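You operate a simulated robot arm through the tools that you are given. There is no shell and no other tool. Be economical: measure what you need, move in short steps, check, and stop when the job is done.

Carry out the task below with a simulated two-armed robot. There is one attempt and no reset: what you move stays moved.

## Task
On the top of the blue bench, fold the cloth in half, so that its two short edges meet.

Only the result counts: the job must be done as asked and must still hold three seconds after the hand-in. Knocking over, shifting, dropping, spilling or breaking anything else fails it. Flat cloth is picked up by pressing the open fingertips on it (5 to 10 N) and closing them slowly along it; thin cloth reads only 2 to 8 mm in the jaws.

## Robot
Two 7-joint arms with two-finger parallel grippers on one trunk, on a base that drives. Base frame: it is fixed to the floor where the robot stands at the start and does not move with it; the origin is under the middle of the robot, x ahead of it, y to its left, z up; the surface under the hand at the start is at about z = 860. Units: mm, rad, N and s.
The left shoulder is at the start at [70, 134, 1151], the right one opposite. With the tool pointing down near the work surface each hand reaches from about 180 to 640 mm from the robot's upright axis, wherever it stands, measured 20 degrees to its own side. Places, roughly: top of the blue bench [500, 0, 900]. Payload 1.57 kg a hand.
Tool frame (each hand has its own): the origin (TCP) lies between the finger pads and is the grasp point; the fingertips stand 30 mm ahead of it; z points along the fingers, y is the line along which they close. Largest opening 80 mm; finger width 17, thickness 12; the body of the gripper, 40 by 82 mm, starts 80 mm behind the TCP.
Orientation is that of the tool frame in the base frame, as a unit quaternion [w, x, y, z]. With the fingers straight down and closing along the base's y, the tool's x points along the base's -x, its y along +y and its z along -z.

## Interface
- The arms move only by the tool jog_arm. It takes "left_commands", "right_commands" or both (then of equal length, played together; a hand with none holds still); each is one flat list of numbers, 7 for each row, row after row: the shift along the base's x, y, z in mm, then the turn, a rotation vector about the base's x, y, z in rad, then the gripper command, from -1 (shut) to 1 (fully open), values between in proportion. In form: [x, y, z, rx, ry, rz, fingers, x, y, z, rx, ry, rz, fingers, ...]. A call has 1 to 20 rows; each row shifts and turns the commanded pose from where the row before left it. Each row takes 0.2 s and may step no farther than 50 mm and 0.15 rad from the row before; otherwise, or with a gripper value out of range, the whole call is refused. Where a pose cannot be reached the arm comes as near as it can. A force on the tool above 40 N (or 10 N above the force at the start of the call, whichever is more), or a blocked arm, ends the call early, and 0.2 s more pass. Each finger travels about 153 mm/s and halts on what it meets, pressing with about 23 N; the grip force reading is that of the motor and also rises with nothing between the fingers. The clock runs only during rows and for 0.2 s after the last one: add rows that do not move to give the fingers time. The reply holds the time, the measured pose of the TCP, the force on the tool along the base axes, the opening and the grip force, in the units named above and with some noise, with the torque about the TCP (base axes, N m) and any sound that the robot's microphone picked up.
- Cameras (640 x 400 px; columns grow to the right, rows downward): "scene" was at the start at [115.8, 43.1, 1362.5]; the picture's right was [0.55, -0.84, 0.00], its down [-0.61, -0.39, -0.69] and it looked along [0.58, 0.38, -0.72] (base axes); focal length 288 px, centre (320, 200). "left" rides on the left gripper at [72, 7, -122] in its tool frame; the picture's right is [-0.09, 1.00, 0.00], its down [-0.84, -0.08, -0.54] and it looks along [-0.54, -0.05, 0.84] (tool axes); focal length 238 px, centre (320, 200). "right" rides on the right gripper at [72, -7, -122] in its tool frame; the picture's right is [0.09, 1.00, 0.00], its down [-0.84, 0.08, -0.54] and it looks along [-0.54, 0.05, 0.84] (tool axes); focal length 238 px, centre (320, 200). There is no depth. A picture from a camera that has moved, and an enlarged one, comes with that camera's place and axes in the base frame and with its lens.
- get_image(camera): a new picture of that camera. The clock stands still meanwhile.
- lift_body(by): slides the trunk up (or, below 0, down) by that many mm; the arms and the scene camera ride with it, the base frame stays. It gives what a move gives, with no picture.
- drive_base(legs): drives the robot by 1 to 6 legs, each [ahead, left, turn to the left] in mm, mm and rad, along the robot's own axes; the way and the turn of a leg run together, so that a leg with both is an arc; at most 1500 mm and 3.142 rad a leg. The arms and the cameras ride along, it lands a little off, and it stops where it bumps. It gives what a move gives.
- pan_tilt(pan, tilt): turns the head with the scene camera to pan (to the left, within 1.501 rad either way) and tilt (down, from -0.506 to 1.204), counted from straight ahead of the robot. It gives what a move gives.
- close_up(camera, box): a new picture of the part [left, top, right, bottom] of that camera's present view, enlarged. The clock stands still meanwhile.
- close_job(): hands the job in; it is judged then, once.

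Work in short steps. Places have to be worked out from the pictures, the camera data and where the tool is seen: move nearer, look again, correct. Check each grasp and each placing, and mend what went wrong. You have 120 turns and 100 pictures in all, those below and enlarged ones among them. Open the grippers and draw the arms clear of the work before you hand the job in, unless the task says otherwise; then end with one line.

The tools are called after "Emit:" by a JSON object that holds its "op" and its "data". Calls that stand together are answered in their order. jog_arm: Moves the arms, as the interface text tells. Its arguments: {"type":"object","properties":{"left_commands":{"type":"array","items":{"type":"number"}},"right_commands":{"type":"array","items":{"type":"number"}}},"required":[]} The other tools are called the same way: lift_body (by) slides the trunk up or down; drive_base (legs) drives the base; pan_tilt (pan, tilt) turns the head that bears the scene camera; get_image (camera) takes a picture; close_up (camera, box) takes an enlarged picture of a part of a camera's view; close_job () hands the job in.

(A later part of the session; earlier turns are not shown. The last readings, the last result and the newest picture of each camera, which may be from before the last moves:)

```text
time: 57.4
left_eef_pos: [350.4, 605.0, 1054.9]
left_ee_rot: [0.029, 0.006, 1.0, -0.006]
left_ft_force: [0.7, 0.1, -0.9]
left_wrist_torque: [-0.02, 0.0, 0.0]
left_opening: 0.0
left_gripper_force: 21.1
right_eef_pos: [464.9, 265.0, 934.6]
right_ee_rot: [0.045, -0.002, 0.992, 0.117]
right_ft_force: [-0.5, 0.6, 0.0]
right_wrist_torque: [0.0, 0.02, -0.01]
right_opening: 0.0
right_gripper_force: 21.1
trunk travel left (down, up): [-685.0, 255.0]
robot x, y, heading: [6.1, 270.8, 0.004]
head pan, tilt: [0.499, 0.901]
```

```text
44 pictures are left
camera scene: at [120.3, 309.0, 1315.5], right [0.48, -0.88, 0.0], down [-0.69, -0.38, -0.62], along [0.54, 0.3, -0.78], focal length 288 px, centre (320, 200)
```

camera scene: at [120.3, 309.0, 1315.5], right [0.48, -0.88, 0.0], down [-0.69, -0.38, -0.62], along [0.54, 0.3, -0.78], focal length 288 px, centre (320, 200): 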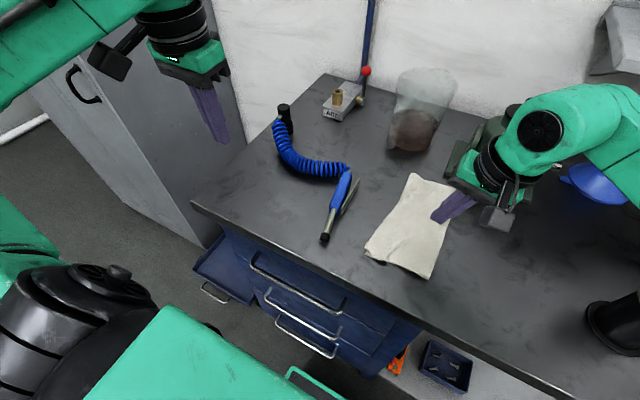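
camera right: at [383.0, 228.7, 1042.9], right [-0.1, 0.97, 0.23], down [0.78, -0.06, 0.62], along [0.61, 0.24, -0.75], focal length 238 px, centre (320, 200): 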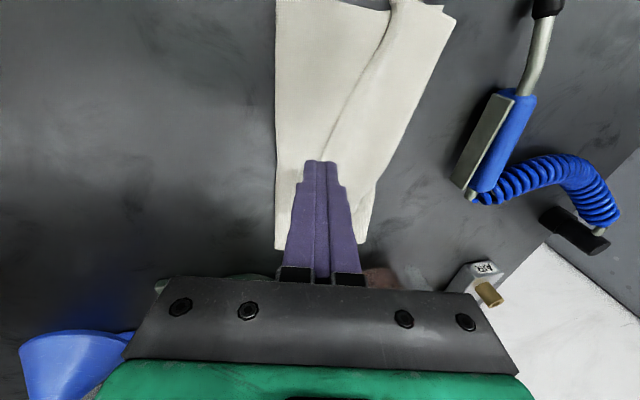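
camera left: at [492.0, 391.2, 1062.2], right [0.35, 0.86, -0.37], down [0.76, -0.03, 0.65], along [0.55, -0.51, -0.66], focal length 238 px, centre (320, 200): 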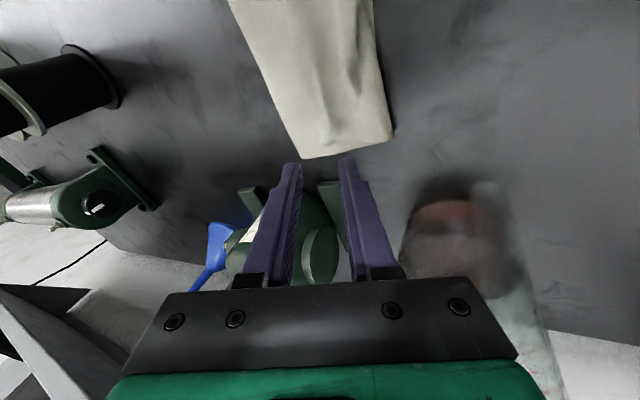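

Tips will land around (468,270), right of the crease. I lower to light contact.

Emit:
{"op": "jog_arm", "data": {"right_commands": [0, -1, -15, 0, 0, 0, -1, 0, -1, -13, 0, 0, 0, -1, 0, 0, -5, 0, 0, 0, -1, 0, 0, -3, 0, 0, 0, -1, 0, 0, -2, 0, 0, 0, -1]}}

```text
time: 58.6
left_eef_pos: [352.5, 606.4, 1055.4]
left_ee_rot: [0.028, 0.006, 1.0, -0.006]
left_ft_force: [0.0, -1.4, -1.2]
left_wrist_torque: [0.0, 0.0, 0.0]
left_opening: 0.0
left_gripper_force: 21.4
right_eef_pos: [464.8, 258.6, 895.9]
right_ee_rot: [0.045, -0.001, 0.992, 0.118]
right_ft_force: [-0.3, 0.2, -0.9]
right_wrist_torque: [-0.01, 0.0, -0.03]
right_opening: 0.0
right_gripper_force: 21.4
trunk travel left (down, up): [-685.0, 255.0]
robot x, y, heading: [5.1, 271.4, 0.005]
head pan, tilt: [0.499, 0.901]
```

No contact yet; I go a bit lower.

Emit:
{"op": "jog_arm", "data": {"right_commands": [0, 2, -2, 0, 0, 0, -1, 0, 0, -1.5, 0, 0, 0, -1]}}

```text
time: 59.2
left_eef_pos: [350.0, 606.0, 1055.0]
left_ee_rot: [0.029, 0.005, 1.0, -0.006]
left_ft_force: [-0.3, 0.6, 1.0]
left_wrist_torque: [-0.02, -0.05, -0.03]
left_opening: 0.0
left_gripper_force: 21.2
right_eef_pos: [464.1, 262.3, 894.3]
right_ee_rot: [0.045, -0.001, 0.992, 0.119]
right_ft_force: [0.2, 0.5, 2.5]
right_wrist_torque: [-0.03, -0.03, -0.01]
right_opening: 0.2
right_gripper_force: 21.1
trunk travel left (down, up): [-685.0, 255.0]
robot x, y, heading: [2.9, 272.7, 0.0]
head pan, tilt: [0.499, 0.901]
```

Light contact at 2.5 N. I press 1 mm more and drag 30 mm to the right slowly.

Emit:
{"op": "jog_arm", "data": {"right_commands": [0, 0, -1, 0, 0, 0, -1, 0, -5, 0, 0, 0, 0, -1, 0, -5, 0, 0, 0, 0, -1, 0, -5, 0, 0, 0, 0, -1, 0, -5, 0, 0, 0, 0, -1, 0, -5, 0, 0, 0, 0, -1, 0, -5, 0, 0, 0, 0, -1]}}

Emit:
{"op": "get_image", "data": {"camera": "scene"}}

Emit:
{"op": "get_image", "data": {"camera": "right"}}

```text
time: 60.8
left_eef_pos: [350.5, 606.4, 1055.6]
left_ee_rot: [0.029, 0.005, 1.0, -0.006]
left_ft_force: [-0.2, 0.7, -0.3]
left_wrist_torque: [-0.01, 0.01, -0.01]
left_opening: 0.1
left_gripper_force: 21.0
right_eef_pos: [464.7, 230.9, 893.5]
right_ee_rot: [0.045, -0.001, 0.992, 0.119]
right_ft_force: [-0.4, 1.2, 4.6]
right_wrist_torque: [0.03, 0.02, 0.02]
right_opening: 0.2
right_gripper_force: 20.7
trunk travel left (down, up): [-685.0, 255.0]
robot x, y, heading: [3.9, 276.3, 0.004]
head pan, tilt: [0.499, 0.901]
```

```text
43 pictures are left
camera scene: at [120.2, 309.0, 1315.5], right [0.48, -0.88, 0.0], down [-0.69, -0.38, -0.62], along [0.54, 0.3, -0.78], focal length 288 px, centre (320, 200)
```

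scene: 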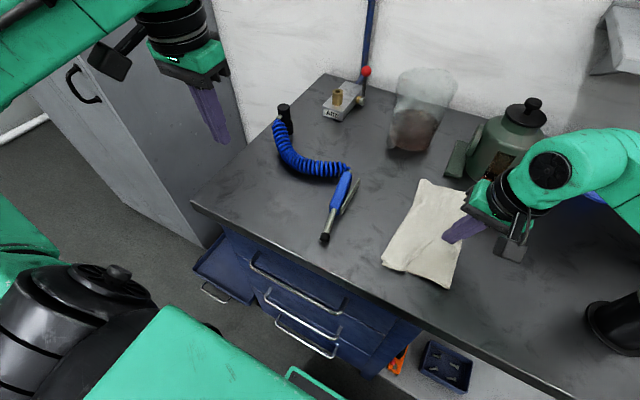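

```text
42 pictures are left
camera right: at [383.3, 196.1, 1002.6], right [-0.1, 0.97, 0.23], down [0.78, -0.06, 0.62], along [0.61, 0.24, -0.75], focal length 238 px, centre (320, 200)
```

right: 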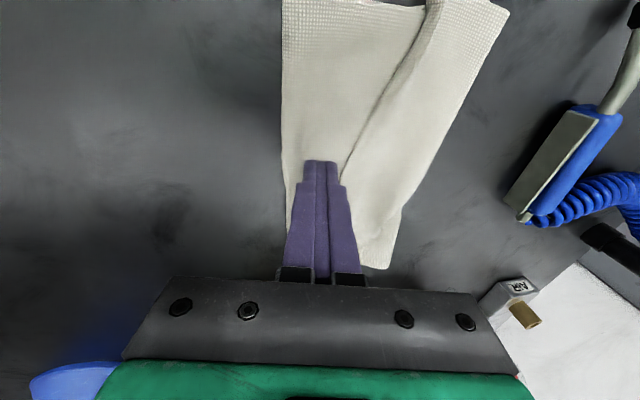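

The whole cloth slid about 25 mm right, so I need to pin the left edge. I bring the left hand, leaning left, over the left edge region while the right stays put.

Emit:
{"op": "jog_arm", "data": {"left_commands": [18, -40, 0, -0.07, 0, 0, -1, 18, -40, 0, -0.07, 0, 0, -1, 18, -40, -5, -0.07, 0, 0, -1, 18, -40, -10, -0.07, 0, 0, -1, 18, -40, -15, -0.07, 0, 0, -1, 15, -40, -20, -0.07, 0, 0, -1, 10, -35, -25, -0.07, 0, 0, -1, 0, 0, 0, 0, 0, 0, -1]}}

Emit:
{"op": "get_image", "data": {"camera": "left"}}

Emit:
{"op": "get_image", "data": {"camera": "scene"}}

```text
time: 62.6
left_eef_pos: [466.5, 332.8, 977.7]
left_ee_rot: [0.029, -0.001, 0.968, -0.25]
left_ft_force: [0.3, 0.2, 0.2]
left_wrist_torque: [-0.03, 0.0, 0.0]
left_opening: 0.0
left_gripper_force: 22.1
right_eef_pos: [465.0, 231.1, 893.9]
right_ee_rot: [0.045, -0.001, 0.992, 0.119]
right_ft_force: [0.6, -0.8, 5.9]
right_wrist_torque: [-0.05, 0.02, -0.02]
right_opening: 0.2
right_gripper_force: 21.4
trunk travel left (down, up): [-685.0, 255.0]
robot x, y, heading: [5.7, 273.9, 0.008]
head pan, tilt: [0.499, 0.901]
```

```text
41 pictures are left
camera left: at [387.5, 395.1, 1078.3], right [0.1, 0.87, -0.47], down [0.8, 0.21, 0.56], along [0.59, -0.44, -0.68], focal length 238 px, centre (320, 200)
```

left: 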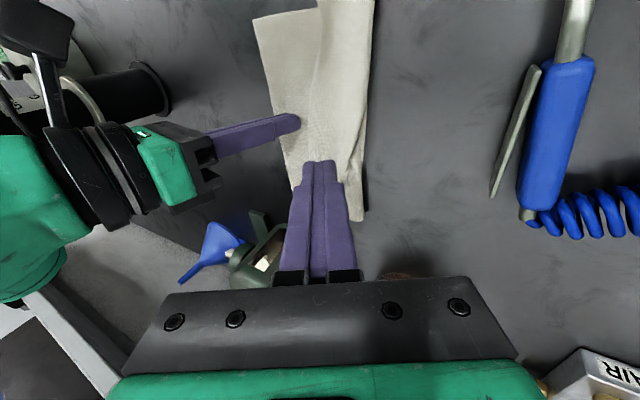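

```text
40 pictures are left
camera scene: at [119.9, 309.3, 1315.5], right [0.48, -0.88, 0.0], down [-0.69, -0.38, -0.62], along [0.54, 0.3, -0.78], focal length 288 px, centre (320, 200)
```

scene: 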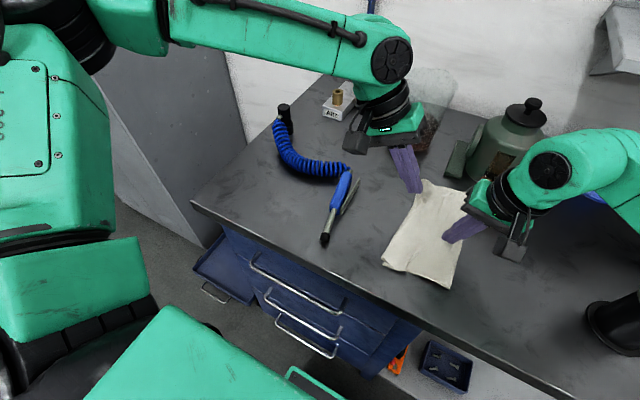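

Left tips are over about (468,318). I lower them to pin at roughly y≈306, left of the crease.

Emit:
{"op": "jog_arm", "data": {"left_commands": [0, -4, -20, 0, 0, 0, -1, 0, -4, -20, 0, 0, 0, -1, 0, -4, -20, 0, 0, 0, -1, 0, 0, -14, 0, 0, 0, -1, 0, 0, -4, 0, 0, 0, -1, 0, 0, -3, 0, 0, 0, -1]}}

Emit:
{"op": "get_image", "data": {"camera": "left"}}

```text
time: 64.0
left_eef_pos: [466.0, 319.0, 899.3]
left_ee_rot: [0.029, -0.002, 0.968, -0.249]
left_ft_force: [-0.4, 0.2, 0.2]
left_wrist_torque: [-0.06, 0.01, 0.01]
left_opening: 0.1
left_gripper_force: 20.8
right_eef_pos: [464.9, 232.2, 892.6]
right_ee_rot: [0.044, -0.001, 0.992, 0.119]
right_ft_force: [1.0, -0.6, 6.5]
right_wrist_torque: [-0.03, 0.01, 0.01]
right_opening: 0.1
right_gripper_force: 21.2
trunk travel left (down, up): [-685.0, 255.0]
robot x, y, heading: [3.7, 272.7, 0.005]
head pan, tilt: [0.499, 0.901]
```

```text
39 pictures are left
camera left: at [387.4, 381.2, 999.4], right [0.1, 0.87, -0.47], down [0.8, 0.21, 0.56], along [0.59, -0.44, -0.68], focal length 238 px, centre (320, 200)
```

left: 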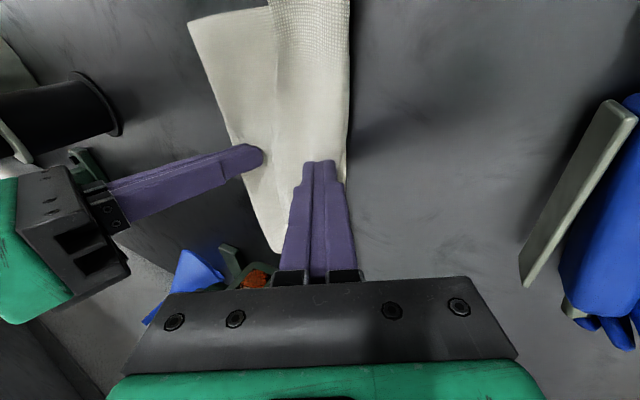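

Good, the left tips are just inside the left edge. I press until there are a few newtons.

Emit:
{"op": "jog_arm", "data": {"left_commands": [0, 0, -2, 0, 0, 0, -1, 0, 0, -2, 0, 0, 0, -1]}}

```text
time: 64.6
left_eef_pos: [465.9, 317.9, 895.0]
left_ee_rot: [0.029, -0.001, 0.968, -0.248]
left_ft_force: [0.3, 0.5, 0.9]
left_wrist_torque: [0.0, 0.03, -0.02]
left_opening: 0.0
left_gripper_force: 21.0
right_eef_pos: [464.4, 232.1, 893.6]
right_ee_rot: [0.045, -0.001, 0.992, 0.118]
right_ft_force: [0.6, 0.5, 5.6]
right_wrist_torque: [-0.04, -0.01, -0.01]
right_opening: 0.0
right_gripper_force: 20.9
trunk travel left (down, up): [-685.0, 255.0]
robot x, y, heading: [6.0, 274.0, 0.012]
head pan, tilt: [0.499, 0.901]
```

Still almost free; I press a little further.

Emit:
{"op": "jog_arm", "data": {"left_commands": [0, 0, -1.5, 0, 0, 0, -1, 0, 0, -1.5, 0, 0, 0, -1]}}

```text
time: 65.2
left_eef_pos: [464.7, 317.7, 893.3]
left_ee_rot: [0.03, -0.001, 0.968, -0.248]
left_ft_force: [-0.1, 1.7, 5.1]
left_wrist_torque: [-0.02, 0.01, -0.03]
left_opening: 0.0
left_gripper_force: 21.0
right_eef_pos: [465.3, 230.9, 894.5]
right_ee_rot: [0.045, -0.001, 0.992, 0.118]
right_ft_force: [1.2, 0.7, 3.5]
right_wrist_torque: [0.02, 0.01, 0.01]
right_opening: 0.0
right_gripper_force: 20.8
trunk travel left (down, up): [-685.0, 255.0]
robot x, y, heading: [4.7, 275.4, 0.007]
head pan, tilt: [0.499, 0.901]
```

I press the left harder to about 10 N and drag the right tips 30 mm to the right with light pressure.

Emit:
{"op": "jog_arm", "data": {"left_commands": [0, 0, -1, 0, 0, 0, -1, 0, 0, -1, 0, 0, 0, -1, 0, 0, 0, 0, 0, 0, -1, 0, 0, 0, 0, 0, 0, -1, 0, 0, 0, 0, 0, 0, -1, 0, 0, 0, 0, 0, 0, -1, 0, 0, 0, 0, 0, 0, -1, 0, 0, 0, 0, 0, 0, -1], "right_commands": [0, 0, 0, 0, 0, 0, -1, 0, 0, 0, 0, 0, 0, -1, 0, -5, 0, 0, 0, 0, -1, 0, -5, 0, 0, 0, 0, -1, 0, -5, 0, 0, 0, 0, -1, 0, -5, 0, 0, 0, 0, -1, 0, -5, 0, 0, 0, 0, -1, 0, -5, 0, 0, 0, 0, -1]}}

Emit:
{"op": "get_image", "data": {"camera": "left"}}

Emit:
{"op": "get_image", "data": {"camera": "right"}}

```text
time: 67.0
left_eef_pos: [464.4, 317.9, 893.9]
left_ee_rot: [0.031, -0.001, 0.968, -0.25]
left_ft_force: [5.4, 2.5, 31.5]
left_wrist_torque: [-0.11, -0.01, 0.02]
left_opening: 0.0
left_gripper_force: 20.8
right_eef_pos: [461.9, 202.1, 895.6]
right_ee_rot: [0.045, -0.001, 0.992, 0.119]
right_ft_force: [-0.7, 1.2, 0.1]
right_wrist_torque: [0.02, -0.01, -0.01]
right_opening: 0.0
right_gripper_force: 21.5
trunk travel left (down, up): [-685.0, 255.0]
robot x, y, heading: [3.6, 274.6, 0.011]
head pan, tilt: [0.499, 0.901]
```

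```text
38 pictures are left
camera left: at [385.4, 379.8, 993.2], right [0.11, 0.87, -0.47], down [0.8, 0.21, 0.56], along [0.59, -0.44, -0.68], focal length 238 px, centre (320, 200)
```

left: 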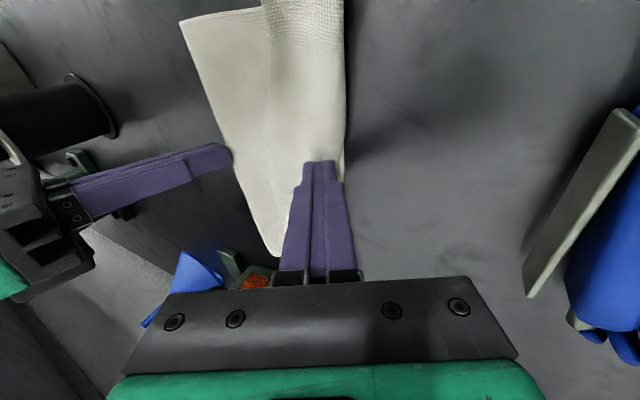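

```text
37 pictures are left
camera right: at [380.7, 166.1, 1004.4], right [-0.1, 0.97, 0.23], down [0.78, -0.06, 0.62], along [0.61, 0.24, -0.75], focal length 238 px, centre (320, 200)
```

right: 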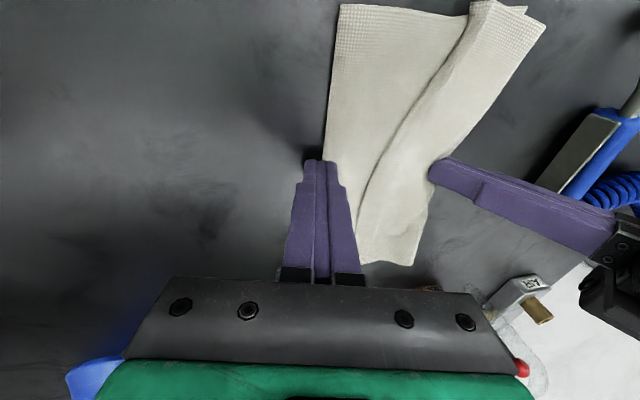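

The right tips slipped off with too little pressure, while the left pin is firm. I go back onto the strip and press with more force.

Emit:
{"op": "jog_arm", "data": {"left_commands": [0, 0, 0.7, 0, 0, 0, -1, 0, 0, 0, 0, 0, 0, -1, 0, 0, 0, 0, 0, 0, -1, 0, 0, 0, 0, 0, 0, -1, 0, 0, 0, 0, 0, 0, -1, 0, 0, 0, 0, 0, 0, -1], "right_commands": [0, 0, 12, 0, 0, 0, -1, 0, 18, 0, 0, 0, 0, -1, 0, 18, 0, 0, 0, 0, -1, 0, 0, -10, 0, 0, 0, -1, 0, 0, -3, 0, 0, 0, -1, 0, 0, -1.5, 0, 0, 0, -1]}}

```text
time: 68.4
left_eef_pos: [463.0, 318.2, 893.6]
left_ee_rot: [0.031, 0.0, 0.968, -0.249]
left_ft_force: [4.1, -0.3, 25.4]
left_wrist_torque: [-0.11, -0.04, 0.0]
left_opening: 0.0
left_gripper_force: 21.2
right_eef_pos: [462.4, 238.6, 893.8]
right_ee_rot: [0.047, -0.001, 0.992, 0.118]
right_ft_force: [-0.6, 0.6, 7.3]
right_wrist_torque: [-0.06, 0.04, 0.01]
right_opening: 0.1
right_gripper_force: 21.0
trunk travel left (down, up): [-685.0, 255.0]
robot x, y, heading: [4.5, 275.5, 0.007]
head pan, tilt: [0.499, 0.901]
```

Right presses with 7 N near y≈245. I push a bit more and drag slowly.

Emit:
{"op": "jog_arm", "data": {"right_commands": [0, 0, -1, 0, 0, 0, -1, 0, -4, -0.3, 0, 0, 0, -1, 0, -4, -0.3, 0, 0, 0, -1, 0, -4, -0.3, 0, 0, 0, -1, 0, -4, 0, 0, 0, 0, -1, 0, -4, 0, 0, 0, 0, -1]}}

Emit:
{"op": "get_image", "data": {"camera": "right"}}

```text
time: 69.8
left_eef_pos: [462.3, 318.9, 893.1]
left_ee_rot: [0.031, -0.001, 0.968, -0.248]
left_ft_force: [-0.4, -9.6, 17.3]
left_wrist_torque: [-0.37, 0.07, 0.06]
left_opening: 0.2
left_gripper_force: 20.8
right_eef_pos: [460.8, 221.2, 892.5]
right_ee_rot: [0.048, -0.002, 0.992, 0.12]
right_ft_force: [0.0, 15.8, 27.1]
right_wrist_torque: [0.46, 0.08, -0.05]
right_opening: 0.0
right_gripper_force: 21.4
trunk travel left (down, up): [-685.0, 255.0]
robot x, y, heading: [8.0, 274.2, 0.006]
head pan, tilt: [0.499, 0.901]
```

```text
36 pictures are left
camera right: at [378.7, 185.9, 1001.3], right [-0.11, 0.97, 0.23], down [0.78, -0.06, 0.62], along [0.62, 0.24, -0.75], focal length 238 px, centre (320, 200)
```

right: 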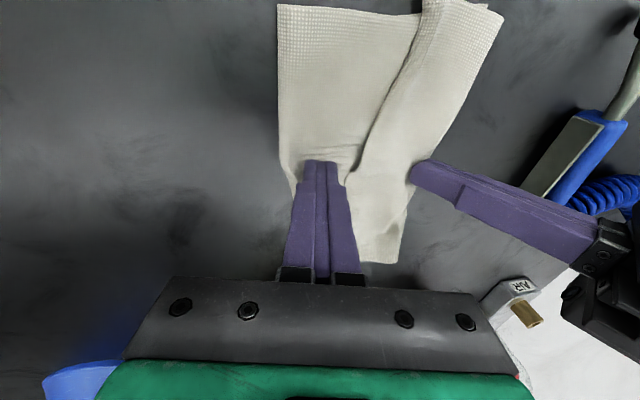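

High pressure just drags both layers together. Instead I'll gather only the top layer: lift the right hand, level it, and pinch the strip about 34 mm left of the fold, which is where the true middle lies.

Emit:
{"op": "jog_arm", "data": {"left_commands": [0, 0, 0.5, 0, 0, 0, -1, 0, 0, 0, 0, 0, 0, -1, 0, 0, 0, 0, 0, 0, -1, 0, 0, 0, 0, 0, 0, -1, 0, 0, 0, 0, 0, 0, -1], "right_commands": [0, 2, 10, 0, 0, 0, -1, -7, 4, 20, -0.08, 0, 0, -0.7, -7, 4, 0, -0.08, 0, 0, -0.4, -7, 4, 0, -0.08, 0, 0, -0.4, -7, 0, 0, 0, 0, 0, -0.4]}}

Emit:
{"op": "get_image", "data": {"camera": "right"}}

Emit:
{"op": "get_image", "data": {"camera": "scene"}}

```text
time: 71.0
left_eef_pos: [464.5, 318.3, 894.4]
left_ee_rot: [0.031, -0.001, 0.968, -0.248]
left_ft_force: [-2.0, 0.0, 22.2]
left_wrist_torque: [-0.14, 0.16, 0.03]
left_opening: 0.0
left_gripper_force: 21.0
right_eef_pos: [434.5, 232.1, 921.1]
right_ee_rot: [0.046, -0.006, 0.999, -0.002]
right_ft_force: [-0.1, -0.3, 0.2]
right_wrist_torque: [-0.04, -0.01, 0.03]
right_opening: 23.9
right_gripper_force: 0.0
trunk travel left (down, up): [-685.0, 255.0]
robot x, y, heading: [4.8, 268.7, 0.009]
head pan, tilt: [0.499, 0.901]
```

```text
35 pictures are left
camera right: at [352.9, 224.1, 1034.2], right [-0.1, 0.99, -0.01], down [0.78, 0.09, 0.62], along [0.61, 0.05, -0.79], focal length 238 px, centre (320, 200)
```

right: 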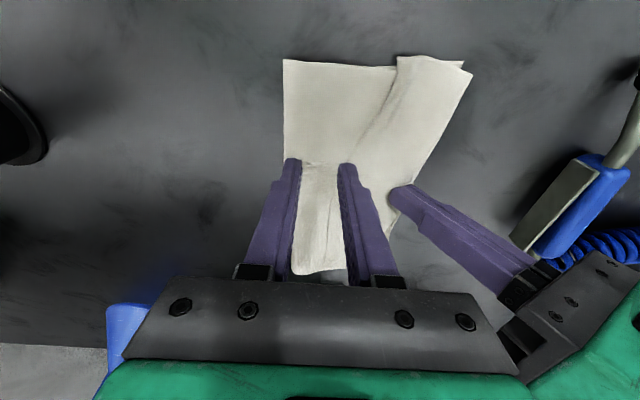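

```text
34 pictures are left
camera scene: at [117.0, 308.2, 1315.9], right [0.48, -0.88, 0.0], down [-0.68, -0.38, -0.62], along [0.55, 0.3, -0.78], focal length 288 px, centre (320, 200)
```

scene: 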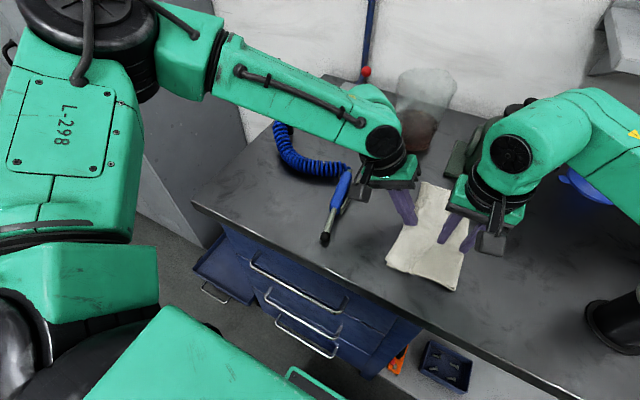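

The tips straddle the strip. I shift 4 mm left and descend to very light contact.

Emit:
{"op": "jog_arm", "data": {"right_commands": [0, 4, -12, 0, 0, 0, -0.4, 0, 0, -8, 0, 0, 0, -0.4, 0, 0, -4, 0, 0, 0, -0.4, 0, 0, -1.5, 0, 0, 0, -0.4]}}

```text
time: 72.0
left_eef_pos: [464.3, 318.0, 893.0]
left_ee_rot: [0.031, -0.001, 0.968, -0.248]
left_ft_force: [-2.2, -1.2, 22.0]
left_wrist_torque: [-0.13, 0.13, 0.0]
left_opening: 0.1
left_gripper_force: 21.1
right_eef_pos: [434.1, 236.3, 894.6]
right_ee_rot: [0.045, -0.006, 0.999, -0.002]
right_ft_force: [0.4, -0.2, 0.4]
right_wrist_torque: [0.0, -0.02, 0.0]
right_opening: 24.1
right_gripper_force: 0.2
trunk travel left (down, up): [-685.0, 255.0]
robot x, y, heading: [5.0, 269.8, 0.005]
head pan, tilt: [0.499, 0.901]
```

Just above contact. I go 1.5 mm lower, then close slowly.

Emit:
{"op": "jog_arm", "data": {"right_commands": [0, 0, -1.5, 0, 0, 0, -0.4]}}

```text
time: 72.4
left_eef_pos: [465.0, 317.0, 892.8]
left_ee_rot: [0.031, -0.001, 0.968, -0.248]
left_ft_force: [-2.2, -0.2, 20.1]
left_wrist_torque: [-0.16, 0.17, -0.01]
left_opening: 0.0
left_gripper_force: 21.2
right_eef_pos: [434.6, 236.0, 893.9]
right_ee_rot: [0.046, -0.006, 0.999, 0.0]
right_ft_force: [-0.7, 0.2, 0.1]
right_wrist_torque: [0.0, 0.0, -0.01]
right_opening: 24.3
right_gripper_force: 0.0
trunk travel left (down, up): [-685.0, 255.0]
robot x, y, heading: [4.1, 275.3, 0.001]
head pan, tilt: [0.499, 0.901]
```

Emit:
{"op": "jog_arm", "data": {"right_commands": [0, 0, -1.2, 0, 0, 0, -0.4]}}

```text
time: 72.8
left_eef_pos: [463.5, 317.8, 893.1]
left_ee_rot: [0.031, 0.0, 0.968, -0.249]
left_ft_force: [-1.3, -1.1, 20.6]
left_wrist_torque: [-0.15, 0.14, -0.04]
left_opening: 0.0
left_gripper_force: 22.2
right_eef_pos: [435.0, 236.9, 892.6]
right_ee_rot: [0.045, -0.006, 0.999, -0.001]
right_ft_force: [-0.7, -0.6, 2.1]
right_wrist_torque: [0.05, 0.02, 0.0]
right_opening: 24.0
right_gripper_force: 0.1
trunk travel left (down, up): [-685.0, 255.0]
robot x, y, heading: [5.4, 273.4, 0.009]
head pan, tilt: [0.499, 0.901]
```

Contact at 2 N. I add a little and close slowly, then look.

Emit:
{"op": "jog_arm", "data": {"right_commands": [0, 0, -0.7, 0, 0, 0, -0.45, 0, 0, 0, 0, 0, 0, -0.5, 0, 0, 0, 0, 0, 0, -0.55, 0, 0, 0, 0, 0, 0, -0.6, 0, 0, 0, 0, 0, 0, -0.65, 0, 0, 0, 0, 0, 0, -0.7, 0, 0, 0, 0, 0, 0, -0.75, 0, 0, 0, 0, 0, 0, -0.8, 0, 0, 0, 0, 0, 0, -0.85, 0, 0, 0, 0, 0, 0, -0.9, 0, 0, 0, 0, 0, 0, -1, 0, 0, 0, 0, 0, 0, -1]}}

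Emit:
{"op": "close_up", "data": {"camera": "right", "box": [220, 30, 460, 290]}}

```text
time: 75.4
left_eef_pos: [464.2, 317.3, 892.7]
left_ee_rot: [0.031, -0.002, 0.968, -0.248]
left_ft_force: [-0.5, -2.0, 18.0]
left_wrist_torque: [-0.14, 0.14, 0.01]
left_opening: 0.3
left_gripper_force: 21.1
right_eef_pos: [435.8, 236.1, 892.0]
right_ee_rot: [0.045, -0.006, 0.999, 0.0]
right_ft_force: [0.1, -0.6, 6.1]
right_wrist_torque: [0.02, 0.02, -0.02]
right_opening: 0.0
right_gripper_force: 21.5
trunk travel left (down, up): [-685.0, 255.0]
robot x, y, heading: [5.4, 271.6, 0.004]
head pan, tilt: [0.499, 0.901]
```

```text
1.54 times, centred on (340, 160) of right
camera zoom: at [353.4, 228.2, 1006.1], right [-0.1, 0.99, -0.01], down [0.78, 0.09, 0.62], along [0.61, 0.06, -0.79], focal length 367 px, centre (289, 262)
```

zoom: 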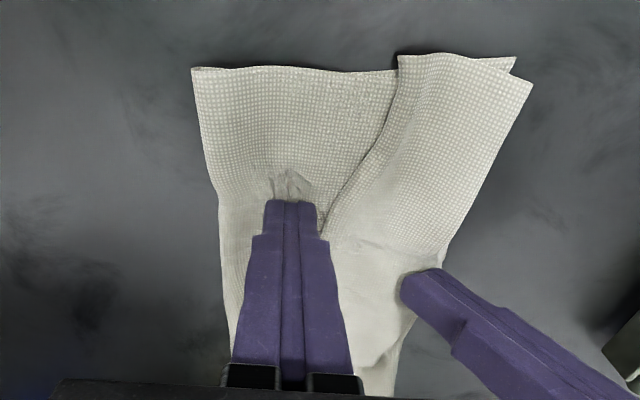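

The jaws closed empty (0 mm). I reopen, press about 7 N, and close again.

Emit:
{"op": "jog_arm", "data": {"right_commands": [0, 0, 6, 0, 0, 0, -0.7, 0, 0, 0, 0, 0, 0, -0.4, 0, 0, 0, 0, 0, 0, -0.4, 0, 0, -5, 0, 0, 0, -0.4, 0, 0, -2, 0, 0, 0, -0.4]}}

```text
time: 76.6
left_eef_pos: [464.4, 317.6, 893.3]
left_ee_rot: [0.031, -0.001, 0.968, -0.248]
left_ft_force: [0.1, -1.2, 16.4]
left_wrist_torque: [-0.16, 0.05, 0.06]
left_opening: 0.1
left_gripper_force: 21.6
right_eef_pos: [434.1, 235.8, 891.6]
right_ee_rot: [0.047, -0.006, 0.999, 0.001]
right_ft_force: [1.1, -0.5, 10.5]
right_wrist_torque: [-0.04, -0.01, -0.03]
right_opening: 24.2
right_gripper_force: 0.1
trunk travel left (down, up): [-685.0, 255.0]
robot x, y, heading: [10.9, 269.6, 0.008]
head pan, tilt: [0.499, 0.901]
```

Pressing at 10 N; I close slowly now.

Emit:
{"op": "jog_arm", "data": {"right_commands": [0, 0, 0, 0, 0, 0, -0.45, 0, 0, 0, 0, 0, 0, -0.5, 0, 0, 0, 0, 0, 0, -0.55, 0, 0, 0, 0, 0, 0, -0.6, 0, 0, 0, 0, 0, 0, -0.65, 0, 0, 0, 0, 0, 0, -0.7, 0, 0, 0, 0, 0, 0, -0.75, 0, 0, 0, 0, 0, 0, -0.8, 0, 0, 0, 0, 0, 0, -0.85, 0, 0, 0, 0, 0, 0, -0.9, 0, 0, 0, 0, 0, 0, -1, 0, 0, 0, 0, 0, 0, -1]}}

Emit:
{"op": "close_up", "data": {"camera": "right", "box": [220, 30, 460, 290]}}

```text
time: 79.2
left_eef_pos: [464.0, 318.2, 893.0]
left_ee_rot: [0.031, -0.001, 0.968, -0.248]
left_ft_force: [-1.3, -4.6, 9.4]
left_wrist_torque: [-0.2, 0.05, -0.02]
left_opening: 0.0
left_gripper_force: 21.8
right_eef_pos: [433.2, 237.9, 891.7]
right_ee_rot: [0.047, -0.006, 0.999, -0.001]
right_ft_force: [1.3, 7.6, 24.7]
right_wrist_torque: [0.22, 0.08, 0.11]
right_opening: 2.4
right_gripper_force: 23.0
trunk travel left (down, up): [-685.0, 255.0]
robot x, y, heading: [4.2, 275.4, 0.008]
head pan, tilt: [0.499, 0.901]
```

```text
1.54 times, centred on (340, 160) of right
camera zoom: at [352.0, 228.9, 1005.7], right [-0.1, 0.99, -0.01], down [0.78, 0.09, 0.62], along [0.61, 0.06, -0.79], focal length 367 px, centre (289, 262)
```

zoom: 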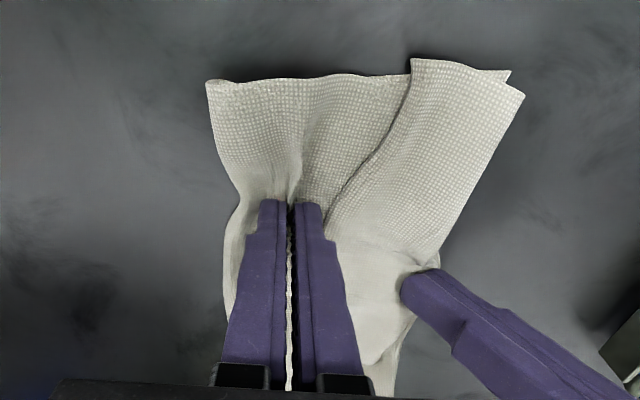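

Gripped: 2.4 mm, the same as a single layer gathered, so only the top layer. I lift gently 25 mm while moving slightly right and look.

Emit:
{"op": "jog_arm", "data": {"right_commands": [0, 0, 6, 0, 0, 0, -1, 0, -3, 7, 0, 0, 0, -1, 0, -5, 7, 0, 0, 0, -1, 0, -5, 7, 0, 0, 0, -1]}}

Emit:
{"op": "get_image", "data": {"camera": "right"}}

Emit:
{"op": "get_image", "data": {"camera": "scene"}}

```text
time: 80.2
left_eef_pos: [466.2, 318.7, 892.2]
left_ee_rot: [0.03, -0.001, 0.968, -0.248]
left_ft_force: [-1.1, 1.5, 13.5]
left_wrist_torque: [-0.01, 0.04, -0.03]
left_opening: 0.0
left_gripper_force: 20.7
right_eef_pos: [435.1, 221.9, 916.1]
right_ee_rot: [0.045, -0.005, 0.999, -0.002]
right_ft_force: [0.9, 0.2, 1.1]
right_wrist_torque: [-0.02, 0.01, -0.02]
right_opening: 2.1
right_gripper_force: 22.7
trunk travel left (down, up): [-685.0, 255.0]
robot x, y, heading: [4.3, 270.9, 0.004]
head pan, tilt: [0.499, 0.901]
```

```text
31 pictures are left
camera right: at [354.3, 214.6, 1029.6], right [-0.1, 0.99, -0.01], down [0.78, 0.09, 0.61], along [0.61, 0.05, -0.79], focal length 238 px, centre (320, 200)
```

right: 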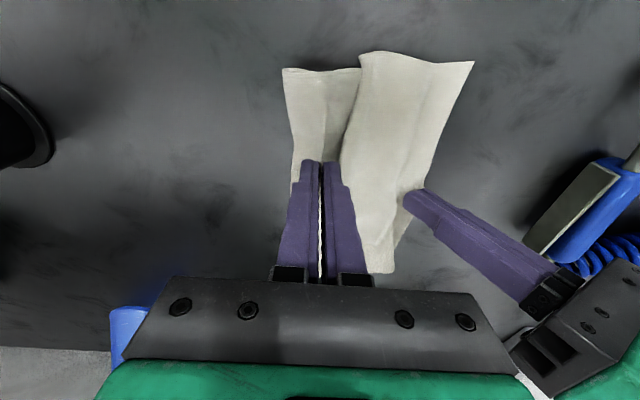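

```text
30 pictures are left
camera scene: at [118.7, 309.1, 1315.6], right [0.48, -0.88, 0.0], down [-0.69, -0.38, -0.62], along [0.55, 0.3, -0.78], focal length 288 px, centre (320, 200)
```

scene: 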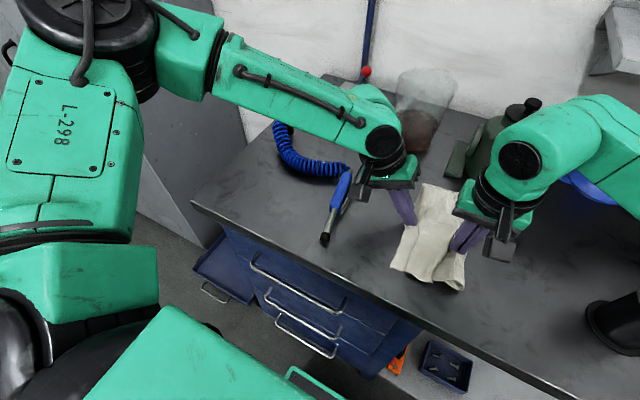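

The top layer lifts while the bottom stays. I lift further to open the pleat, then carry right to y≈175.

Emit:
{"op": "jog_arm", "data": {"right_commands": [0, -2, 10, 0, 0, 0, -1, 0, -2, 10, 0, 0, 0, -1, 0, -4, 8, 0, 0, 0, -1, 0, -6, 4, 0, 0, 0, -1, 0, -8, 0, 0, 0, 0, -1, 0, -8, -4, 0, 0, 0, -1]}}

Emit:
{"op": "get_image", "data": {"camera": "right"}}

Emit:
{"op": "get_image", "data": {"camera": "scene"}}

```text
time: 81.6
left_eef_pos: [466.3, 318.2, 892.8]
left_ee_rot: [0.03, -0.001, 0.968, -0.248]
left_ft_force: [-0.9, 1.6, 10.9]
left_wrist_torque: [0.03, 0.0, 0.02]
left_opening: 0.1
left_gripper_force: 21.0
right_eef_pos: [436.1, 193.6, 943.5]
right_ee_rot: [0.045, -0.006, 0.999, 0.0]
right_ft_force: [0.1, -0.2, -0.7]
right_wrist_torque: [-0.01, 0.01, -0.03]
right_opening: 2.3
right_gripper_force: 23.1
trunk travel left (down, up): [-685.0, 255.0]
robot x, y, heading: [9.7, 272.8, 0.006]
head pan, tilt: [0.499, 0.901]
```

```text
29 pictures are left
camera right: at [354.4, 185.1, 1058.1], right [-0.1, 0.99, -0.01], down [0.78, 0.09, 0.61], along [0.61, 0.06, -0.79], focal length 238 px, centre (320, 200)
```

right: 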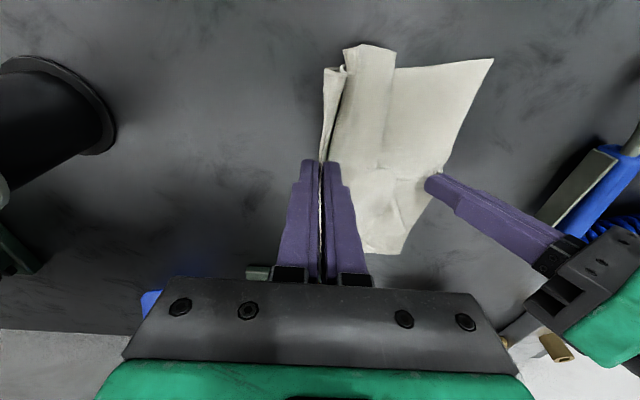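

```text
28 pictures are left
camera scene: at [119.1, 308.8, 1315.6], right [0.48, -0.88, 0.0], down [-0.69, -0.38, -0.62], along [0.55, 0.3, -0.78], focal length 288 px, centre (320, 200)
```

scene: 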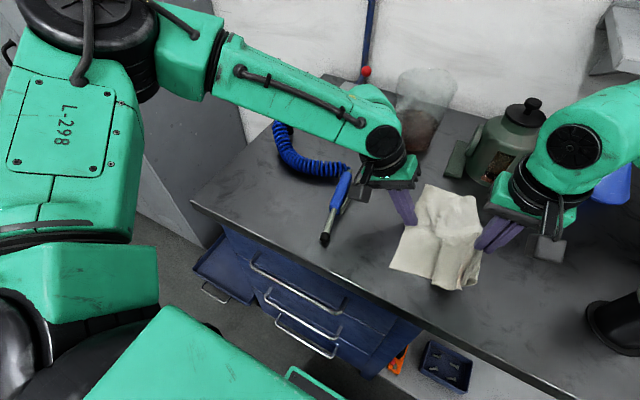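

The pleat is opening. I carry further right to y≈168 and lower.

Emit:
{"op": "jog_arm", "data": {"right_commands": [0, -8, -4, 0, 0, 0, -1, 0, -8, -6, 0, 0, 0, -1, 0, -8, -8, 0, 0, 0, -1, 0, -2, -9, 0, 0, 0, -1, 0, 0, -9, 0, 0, 0, -1, 0, 0, -8, 0, 0, 0, -1]}}

Emit:
{"op": "get_image", "data": {"camera": "right"}}

Emit:
{"op": "get_image", "data": {"camera": "scene"}}

```text
time: 83.0
left_eef_pos: [466.5, 318.4, 892.3]
left_ee_rot: [0.03, -0.001, 0.968, -0.249]
left_ft_force: [-0.3, -0.3, 10.4]
left_wrist_torque: [-0.08, 0.03, -0.03]
left_opening: 0.0
left_gripper_force: 21.4
right_eef_pos: [437.8, 167.3, 901.1]
right_ee_rot: [0.044, -0.006, 0.999, -0.002]
right_ft_force: [-0.9, -0.2, -0.2]
right_wrist_torque: [0.01, 0.0, -0.02]
right_opening: 2.1
right_gripper_force: 23.0
trunk travel left (down, up): [-685.0, 255.0]
robot x, y, heading: [5.8, 272.5, 0.003]
head pan, tilt: [0.499, 0.901]
```

```text
27 pictures are left
camera right: at [355.4, 158.7, 1015.0], right [-0.1, 0.99, -0.01], down [0.78, 0.09, 0.61], along [0.61, 0.06, -0.79], focal length 238 px, centre (320, 200)
```

right: 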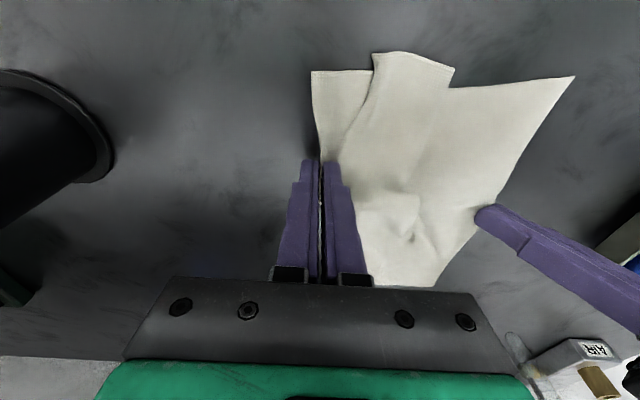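

```text
26 pictures are left
camera scene: at [119.1, 309.0, 1315.6], right [0.48, -0.88, 0.0], down [-0.69, -0.38, -0.62], along [0.55, 0.3, -0.78], focal length 288 px, centre (320, 200)
```

scene: 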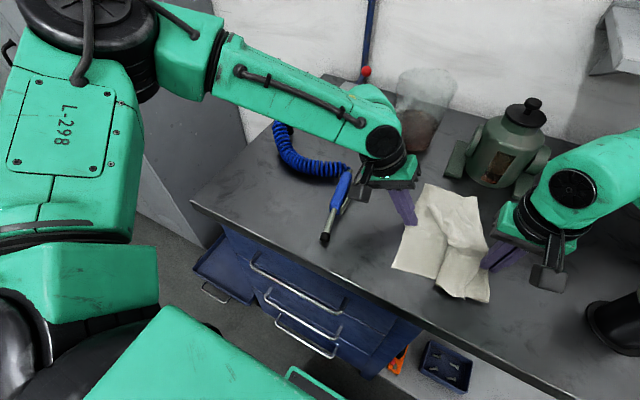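

The fold now sits at y≈156 with the left edge at y≈304, so the width is 148 mm, right for half. I lower to contact and release the right hand slowly.

Emit:
{"op": "jog_arm", "data": {"right_commands": [0, 0, -4, 0, 0, 0, -1, 0, 0, -3, 0, 0, 0, -1, 0, 0, 0, 0, 0, 0, -0.9, 0, 0, 0, 0, 0, 0, -0.75, 0, 0, 0, 0, 0, 0, -0.6, 0, 0, 0, 0, 0, 0, -0.5, 0, 0, 3, 0, 0, 0, -0.4, 0, 0, 15, 0, 0, 0, -0.4, 0, -10, 30, 0, 0, 0, -0.4, 0, -40, 20, 0, 0, 0, -0.4], "left_commands": [0, 0, 0, 0, 0, 0, -1, 0, 0, 0, 0, 0, 0, -1, 0, 0, 0, 0, 0, 0, -1, 0, 0, 0, 0, 0, 0, -1, 0, 0, 0, 0, 0, 0, -1, 0, 0, 0, 0, 0, 0, -1, 0, 0, 0, 0, 0, 0, -1, 0, 0, 10, 0, 0, 0, -1, 0, 15, 30, 0, 0, 0, -1, 0, 35, 20, 0, 0, 0, -1]}}

Emit:
{"op": "close_up", "data": {"camera": "scene", "box": [360, 150, 540, 330]}}

Emit:
{"op": "get_image", "data": {"camera": "right"}}

```text
time: 85.2
left_eef_pos: [464.9, 366.1, 951.3]
left_ee_rot: [0.028, 0.0, 0.968, -0.249]
left_ft_force: [-0.3, 0.1, 1.2]
left_wrist_torque: [-0.01, 0.01, -0.02]
left_opening: 0.2
left_gripper_force: 21.2
right_eef_pos: [437.2, 114.6, 960.8]
right_ee_rot: [0.044, -0.006, 0.999, 0.0]
right_ft_force: [-0.2, 0.0, -0.3]
right_wrist_torque: [0.01, -0.02, -0.02]
right_opening: 23.9
right_gripper_force: 0.1
trunk travel left (down, up): [-685.0, 255.0]
robot x, y, heading: [7.3, 276.3, 0.008]
head pan, tilt: [0.499, 0.901]
```

```text
2.22 times, centred on (450, 240) of scene
camera zoom: at [119.4, 308.4, 1315.5], right [0.48, -0.88, 0.0], down [-0.69, -0.38, -0.62], along [0.54, 0.3, -0.78], focal length 640 px, centre (31, 111)
```

zoom: 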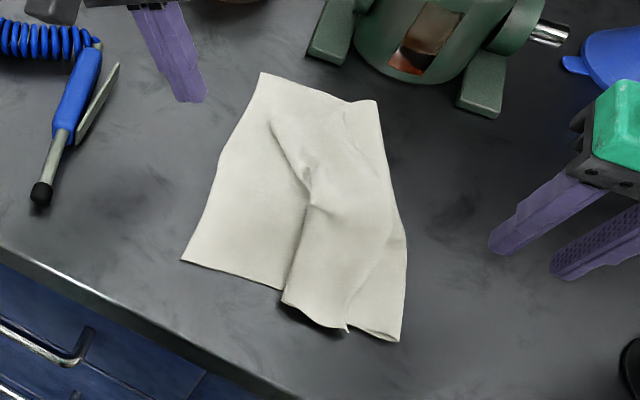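

```text
24 pictures are left
camera right: at [354.7, 107.0, 1074.0], right [-0.1, 0.99, -0.01], down [0.78, 0.09, 0.61], along [0.61, 0.06, -0.79], focal length 238 px, centre (320, 200)
```

right: 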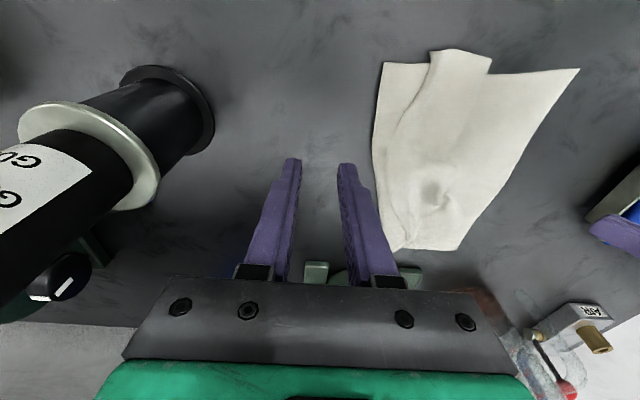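

I need a closer look at how the layers lie now.

Emit:
{"op": "close_up", "data": {"camera": "right", "box": [350, 30, 600, 270]}}

Emit:
{"op": "close_up", "data": {"camera": "scene", "box": [400, 200, 490, 260]}}

```text
1.67 times, centred on (475, 150) of right
camera zoom: at [354.7, 107.0, 1074.0], right [-0.1, 0.99, -0.01], down [0.78, 0.09, 0.61], along [0.61, 0.06, -0.79], focal length 397 px, centre (62, 283)
```

zoom: 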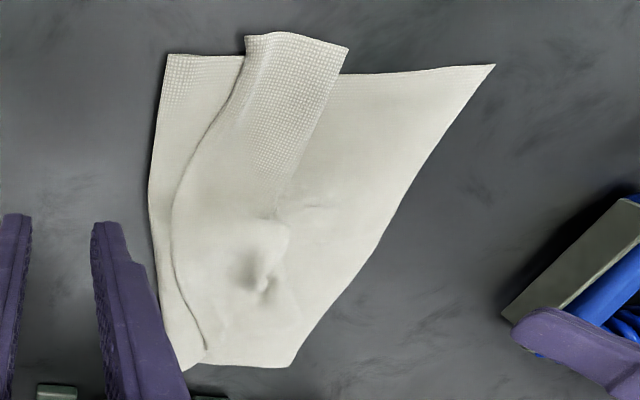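

```text
6.67 times, centred on (445, 230) of scene
camera zoom: at [119.4, 308.4, 1315.5], right [0.48, -0.88, 0.0], down [-0.69, -0.38, -0.62], along [0.54, 0.3, -0.78], focal length 1920 px, centre (-513, 0)
```

zoom: 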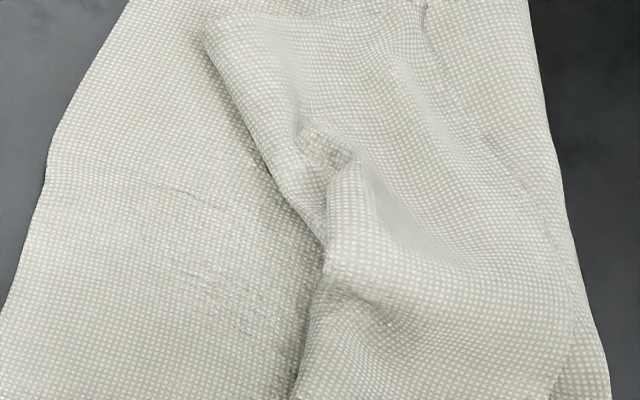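

The top layer's near corner C slid to (368,234) with a pleat still under it. The bottom half there is now correct, with D at y 309 and the fold at y 156. So I pinch the top edge near C, draw it left to D, and that pulls out the pleat. First the left hand moves away and the right goes above C's edge.

Emit:
{"op": "jog_arm", "data": {"left_commands": [0, 20, 30, 0.05, 0, 0, -1, 0, 40, 20, 0.05, 0, 0, -1, 0, 40, 0, 0.05, 0, 0, -1, 0, 40, 0, 0.05, 0, 0, -1, 0, 0, 0, 0, 0, 0, -1], "right_commands": [-14, 28, 0, 0, 0, 0, -0.4, -14, 28, 0, 0, 0, 0, -0.4, -14, 28, -10, 0, 0, 0, -0.4, -13, 27, -20, 0, 0, 0, -0.4, 0, 0, -20, 0, 0, 0, -0.4]}}

Emit:
{"op": "close_up", "data": {"camera": "right", "box": [200, 30, 500, 290]}}

```text
time: 86.4
left_eef_pos: [466.1, 507.4, 999.3]
left_ee_rot: [0.03, 0.002, 0.988, -0.149]
left_ft_force: [-0.2, -0.5, -1.2]
left_wrist_torque: [0.03, 0.01, 0.0]
left_opening: 0.1
left_gripper_force: 21.5
right_eef_pos: [381.9, 223.8, 910.8]
right_ee_rot: [0.044, -0.006, 0.999, 0.0]
right_ft_force: [0.7, -0.1, -0.4]
right_wrist_torque: [0.0, 0.0, -0.01]
right_opening: 23.9
right_gripper_force: 0.0
trunk travel left (down, up): [-685.0, 255.0]
robot x, y, heading: [5.5, 273.1, 0.007]
head pan, tilt: [0.499, 0.901]
```

```text
1.54 times, centred on (350, 160) of right
camera zoom: at [301.3, 215.6, 1025.1], right [-0.1, 0.99, -0.01], down [0.78, 0.09, 0.61], along [0.61, 0.06, -0.79], focal length 367 px, centre (274, 262)
```

zoom: 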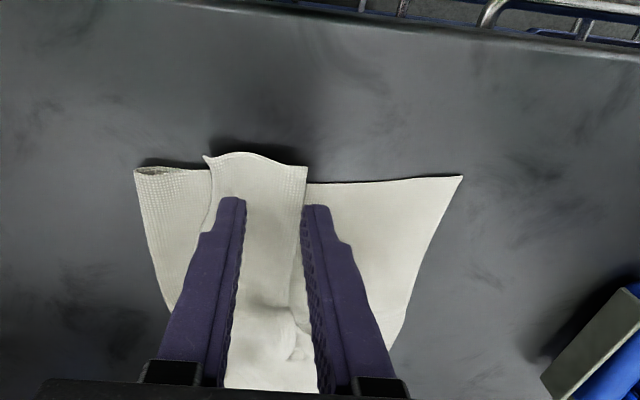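

The jaws straddle the top edge nicely. I lower to contact.

Emit:
{"op": "jog_arm", "data": {"right_commands": [0, 0, -8, 0, 0, 0, -0.4, 0, 0, -6, 0, 0, 0, -0.4, 0, 0, -3, 0, 0, 0, -0.4]}}

```text
time: 87.2
left_eef_pos: [464.7, 507.4, 999.4]
left_ee_rot: [0.029, 0.002, 0.988, -0.15]
left_ft_force: [0.3, -0.2, -0.2]
left_wrist_torque: [0.0, 0.01, 0.01]
left_opening: 0.1
left_gripper_force: 21.2
right_eef_pos: [382.4, 228.1, 893.4]
right_ee_rot: [0.044, -0.006, 0.999, -0.001]
right_ft_force: [-0.5, -0.3, 1.2]
right_wrist_torque: [-0.01, 0.02, 0.0]
right_opening: 23.9
right_gripper_force: 0.4
trunk travel left (down, up): [-685.0, 255.0]
robot x, y, heading: [6.6, 275.5, 0.003]
head pan, tilt: [0.499, 0.901]
```

Just touching; I press 1.5 mm more and close slowly.

Emit:
{"op": "jog_arm", "data": {"right_commands": [0, 0, -1.5, 0, 0, 0, -0.4, 0, 0, 0, 0, 0, 0, -0.45, 0, 0, 0, 0, 0, 0, -0.5, 0, 0, 0, 0, 0, 0, -0.55, 0, 0, 0, 0, 0, 0, -0.6, 0, 0, 0, 0, 0, 0, -0.65, 0, 0, 0, 0, 0, 0, -0.7, 0, 0, 0, 0, 0, 0, -0.75, 0, 0, 0, 0, 0, 0, -0.8, 0, 0, 0, 0, 0, 0, -0.85, 0, 0, 0, 0, 0, 0, -0.9, 0, 0, 0, 0, 0, 0, -1, 0, 0, 0, 0, 0, 0, -1]}}

Emit:
{"op": "close_up", "data": {"camera": "right", "box": [200, 30, 500, 290]}}

```text
time: 90.0
left_eef_pos: [463.0, 508.7, 998.5]
left_ee_rot: [0.03, 0.001, 0.988, -0.15]
left_ft_force: [0.5, 0.2, 0.1]
left_wrist_torque: [0.0, 0.02, -0.01]
left_opening: 0.1
left_gripper_force: 21.4
right_eef_pos: [381.0, 227.4, 893.5]
right_ee_rot: [0.044, -0.005, 0.999, -0.001]
right_ft_force: [-0.2, 0.2, 10.6]
right_wrist_torque: [-0.06, 0.07, -0.03]
right_opening: 2.2
right_gripper_force: 22.9
trunk travel left (down, up): [-685.0, 255.0]
robot x, y, heading: [3.5, 271.4, 0.009]
head pan, tilt: [0.499, 0.901]
```

```text
1.54 times, centred on (350, 160) of right
camera zoom: at [300.1, 219.3, 1006.9], right [-0.1, 0.99, -0.01], down [0.78, 0.09, 0.61], along [0.61, 0.06, -0.79], focal length 367 px, centre (274, 262)
```

zoom: 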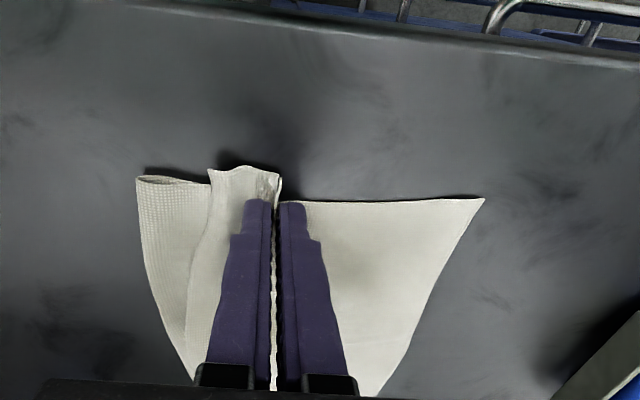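

Gripped (2.2 mm). I lift 35 mm, draw it left about 62 mm and look before lowering.

Emit:
{"op": "jog_arm", "data": {"right_commands": [0, 0, 8, 0, 0, 0, -1, 0, 2, 10, 0, 0, 0, -1, 0, 6, 10, 0, 0, 0, -1, 0, 8, 7, 0, 0, 0, -1, 0, 10, 0, 0, 0, 0, -1, 0, 10, 0, 0, 0, 0, -1, 0, 10, -5, 0, 0, 0, -1, 0, 8, -8, 0, 0, 0, -1, 0, 8, -8, 0, 0, 0, -1]}}

Emit:
{"op": "get_image", "data": {"camera": "right"}}

Emit:
{"op": "close_up", "data": {"camera": "scene", "box": [360, 150, 540, 330]}}

```text
time: 92.0
left_eef_pos: [464.5, 507.4, 999.8]
left_ee_rot: [0.029, 0.001, 0.988, -0.15]
left_ft_force: [0.1, 0.1, 0.0]
left_wrist_torque: [0.02, 0.0, 0.01]
left_opening: 0.0
left_gripper_force: 21.4
right_eef_pos: [384.7, 291.9, 906.9]
right_ee_rot: [0.045, -0.006, 0.999, -0.001]
right_ft_force: [0.9, 0.2, -0.2]
right_wrist_torque: [-0.03, 0.0, -0.01]
right_opening: 2.4
right_gripper_force: 23.1
trunk travel left (down, up): [-685.0, 255.0]
robot x, y, heading: [5.9, 277.1, 0.002]
head pan, tilt: [0.499, 0.901]
```

```text
19 pictures are left
camera right: at [301.7, 283.1, 1021.5], right [-0.1, 0.99, -0.01], down [0.79, 0.09, 0.61], along [0.61, 0.05, -0.79], focal length 238 px, centre (320, 200)
```

right: 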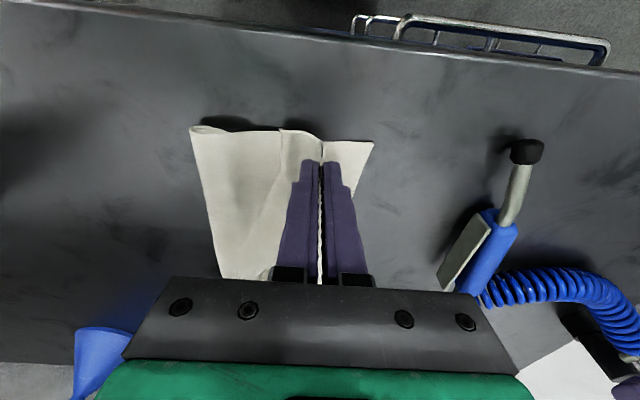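

```text
2.22 times, centred on (450, 240) of scene
camera zoom: at [121.1, 309.6, 1315.4], right [0.48, -0.88, 0.0], down [-0.69, -0.38, -0.62], along [0.54, 0.3, -0.78], focal length 640 px, centre (31, 111)
```

zoom: 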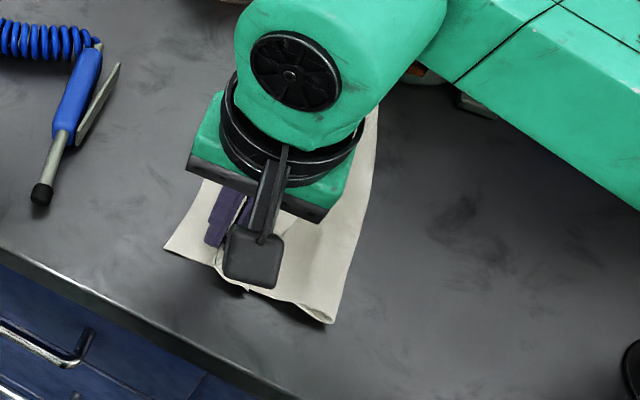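

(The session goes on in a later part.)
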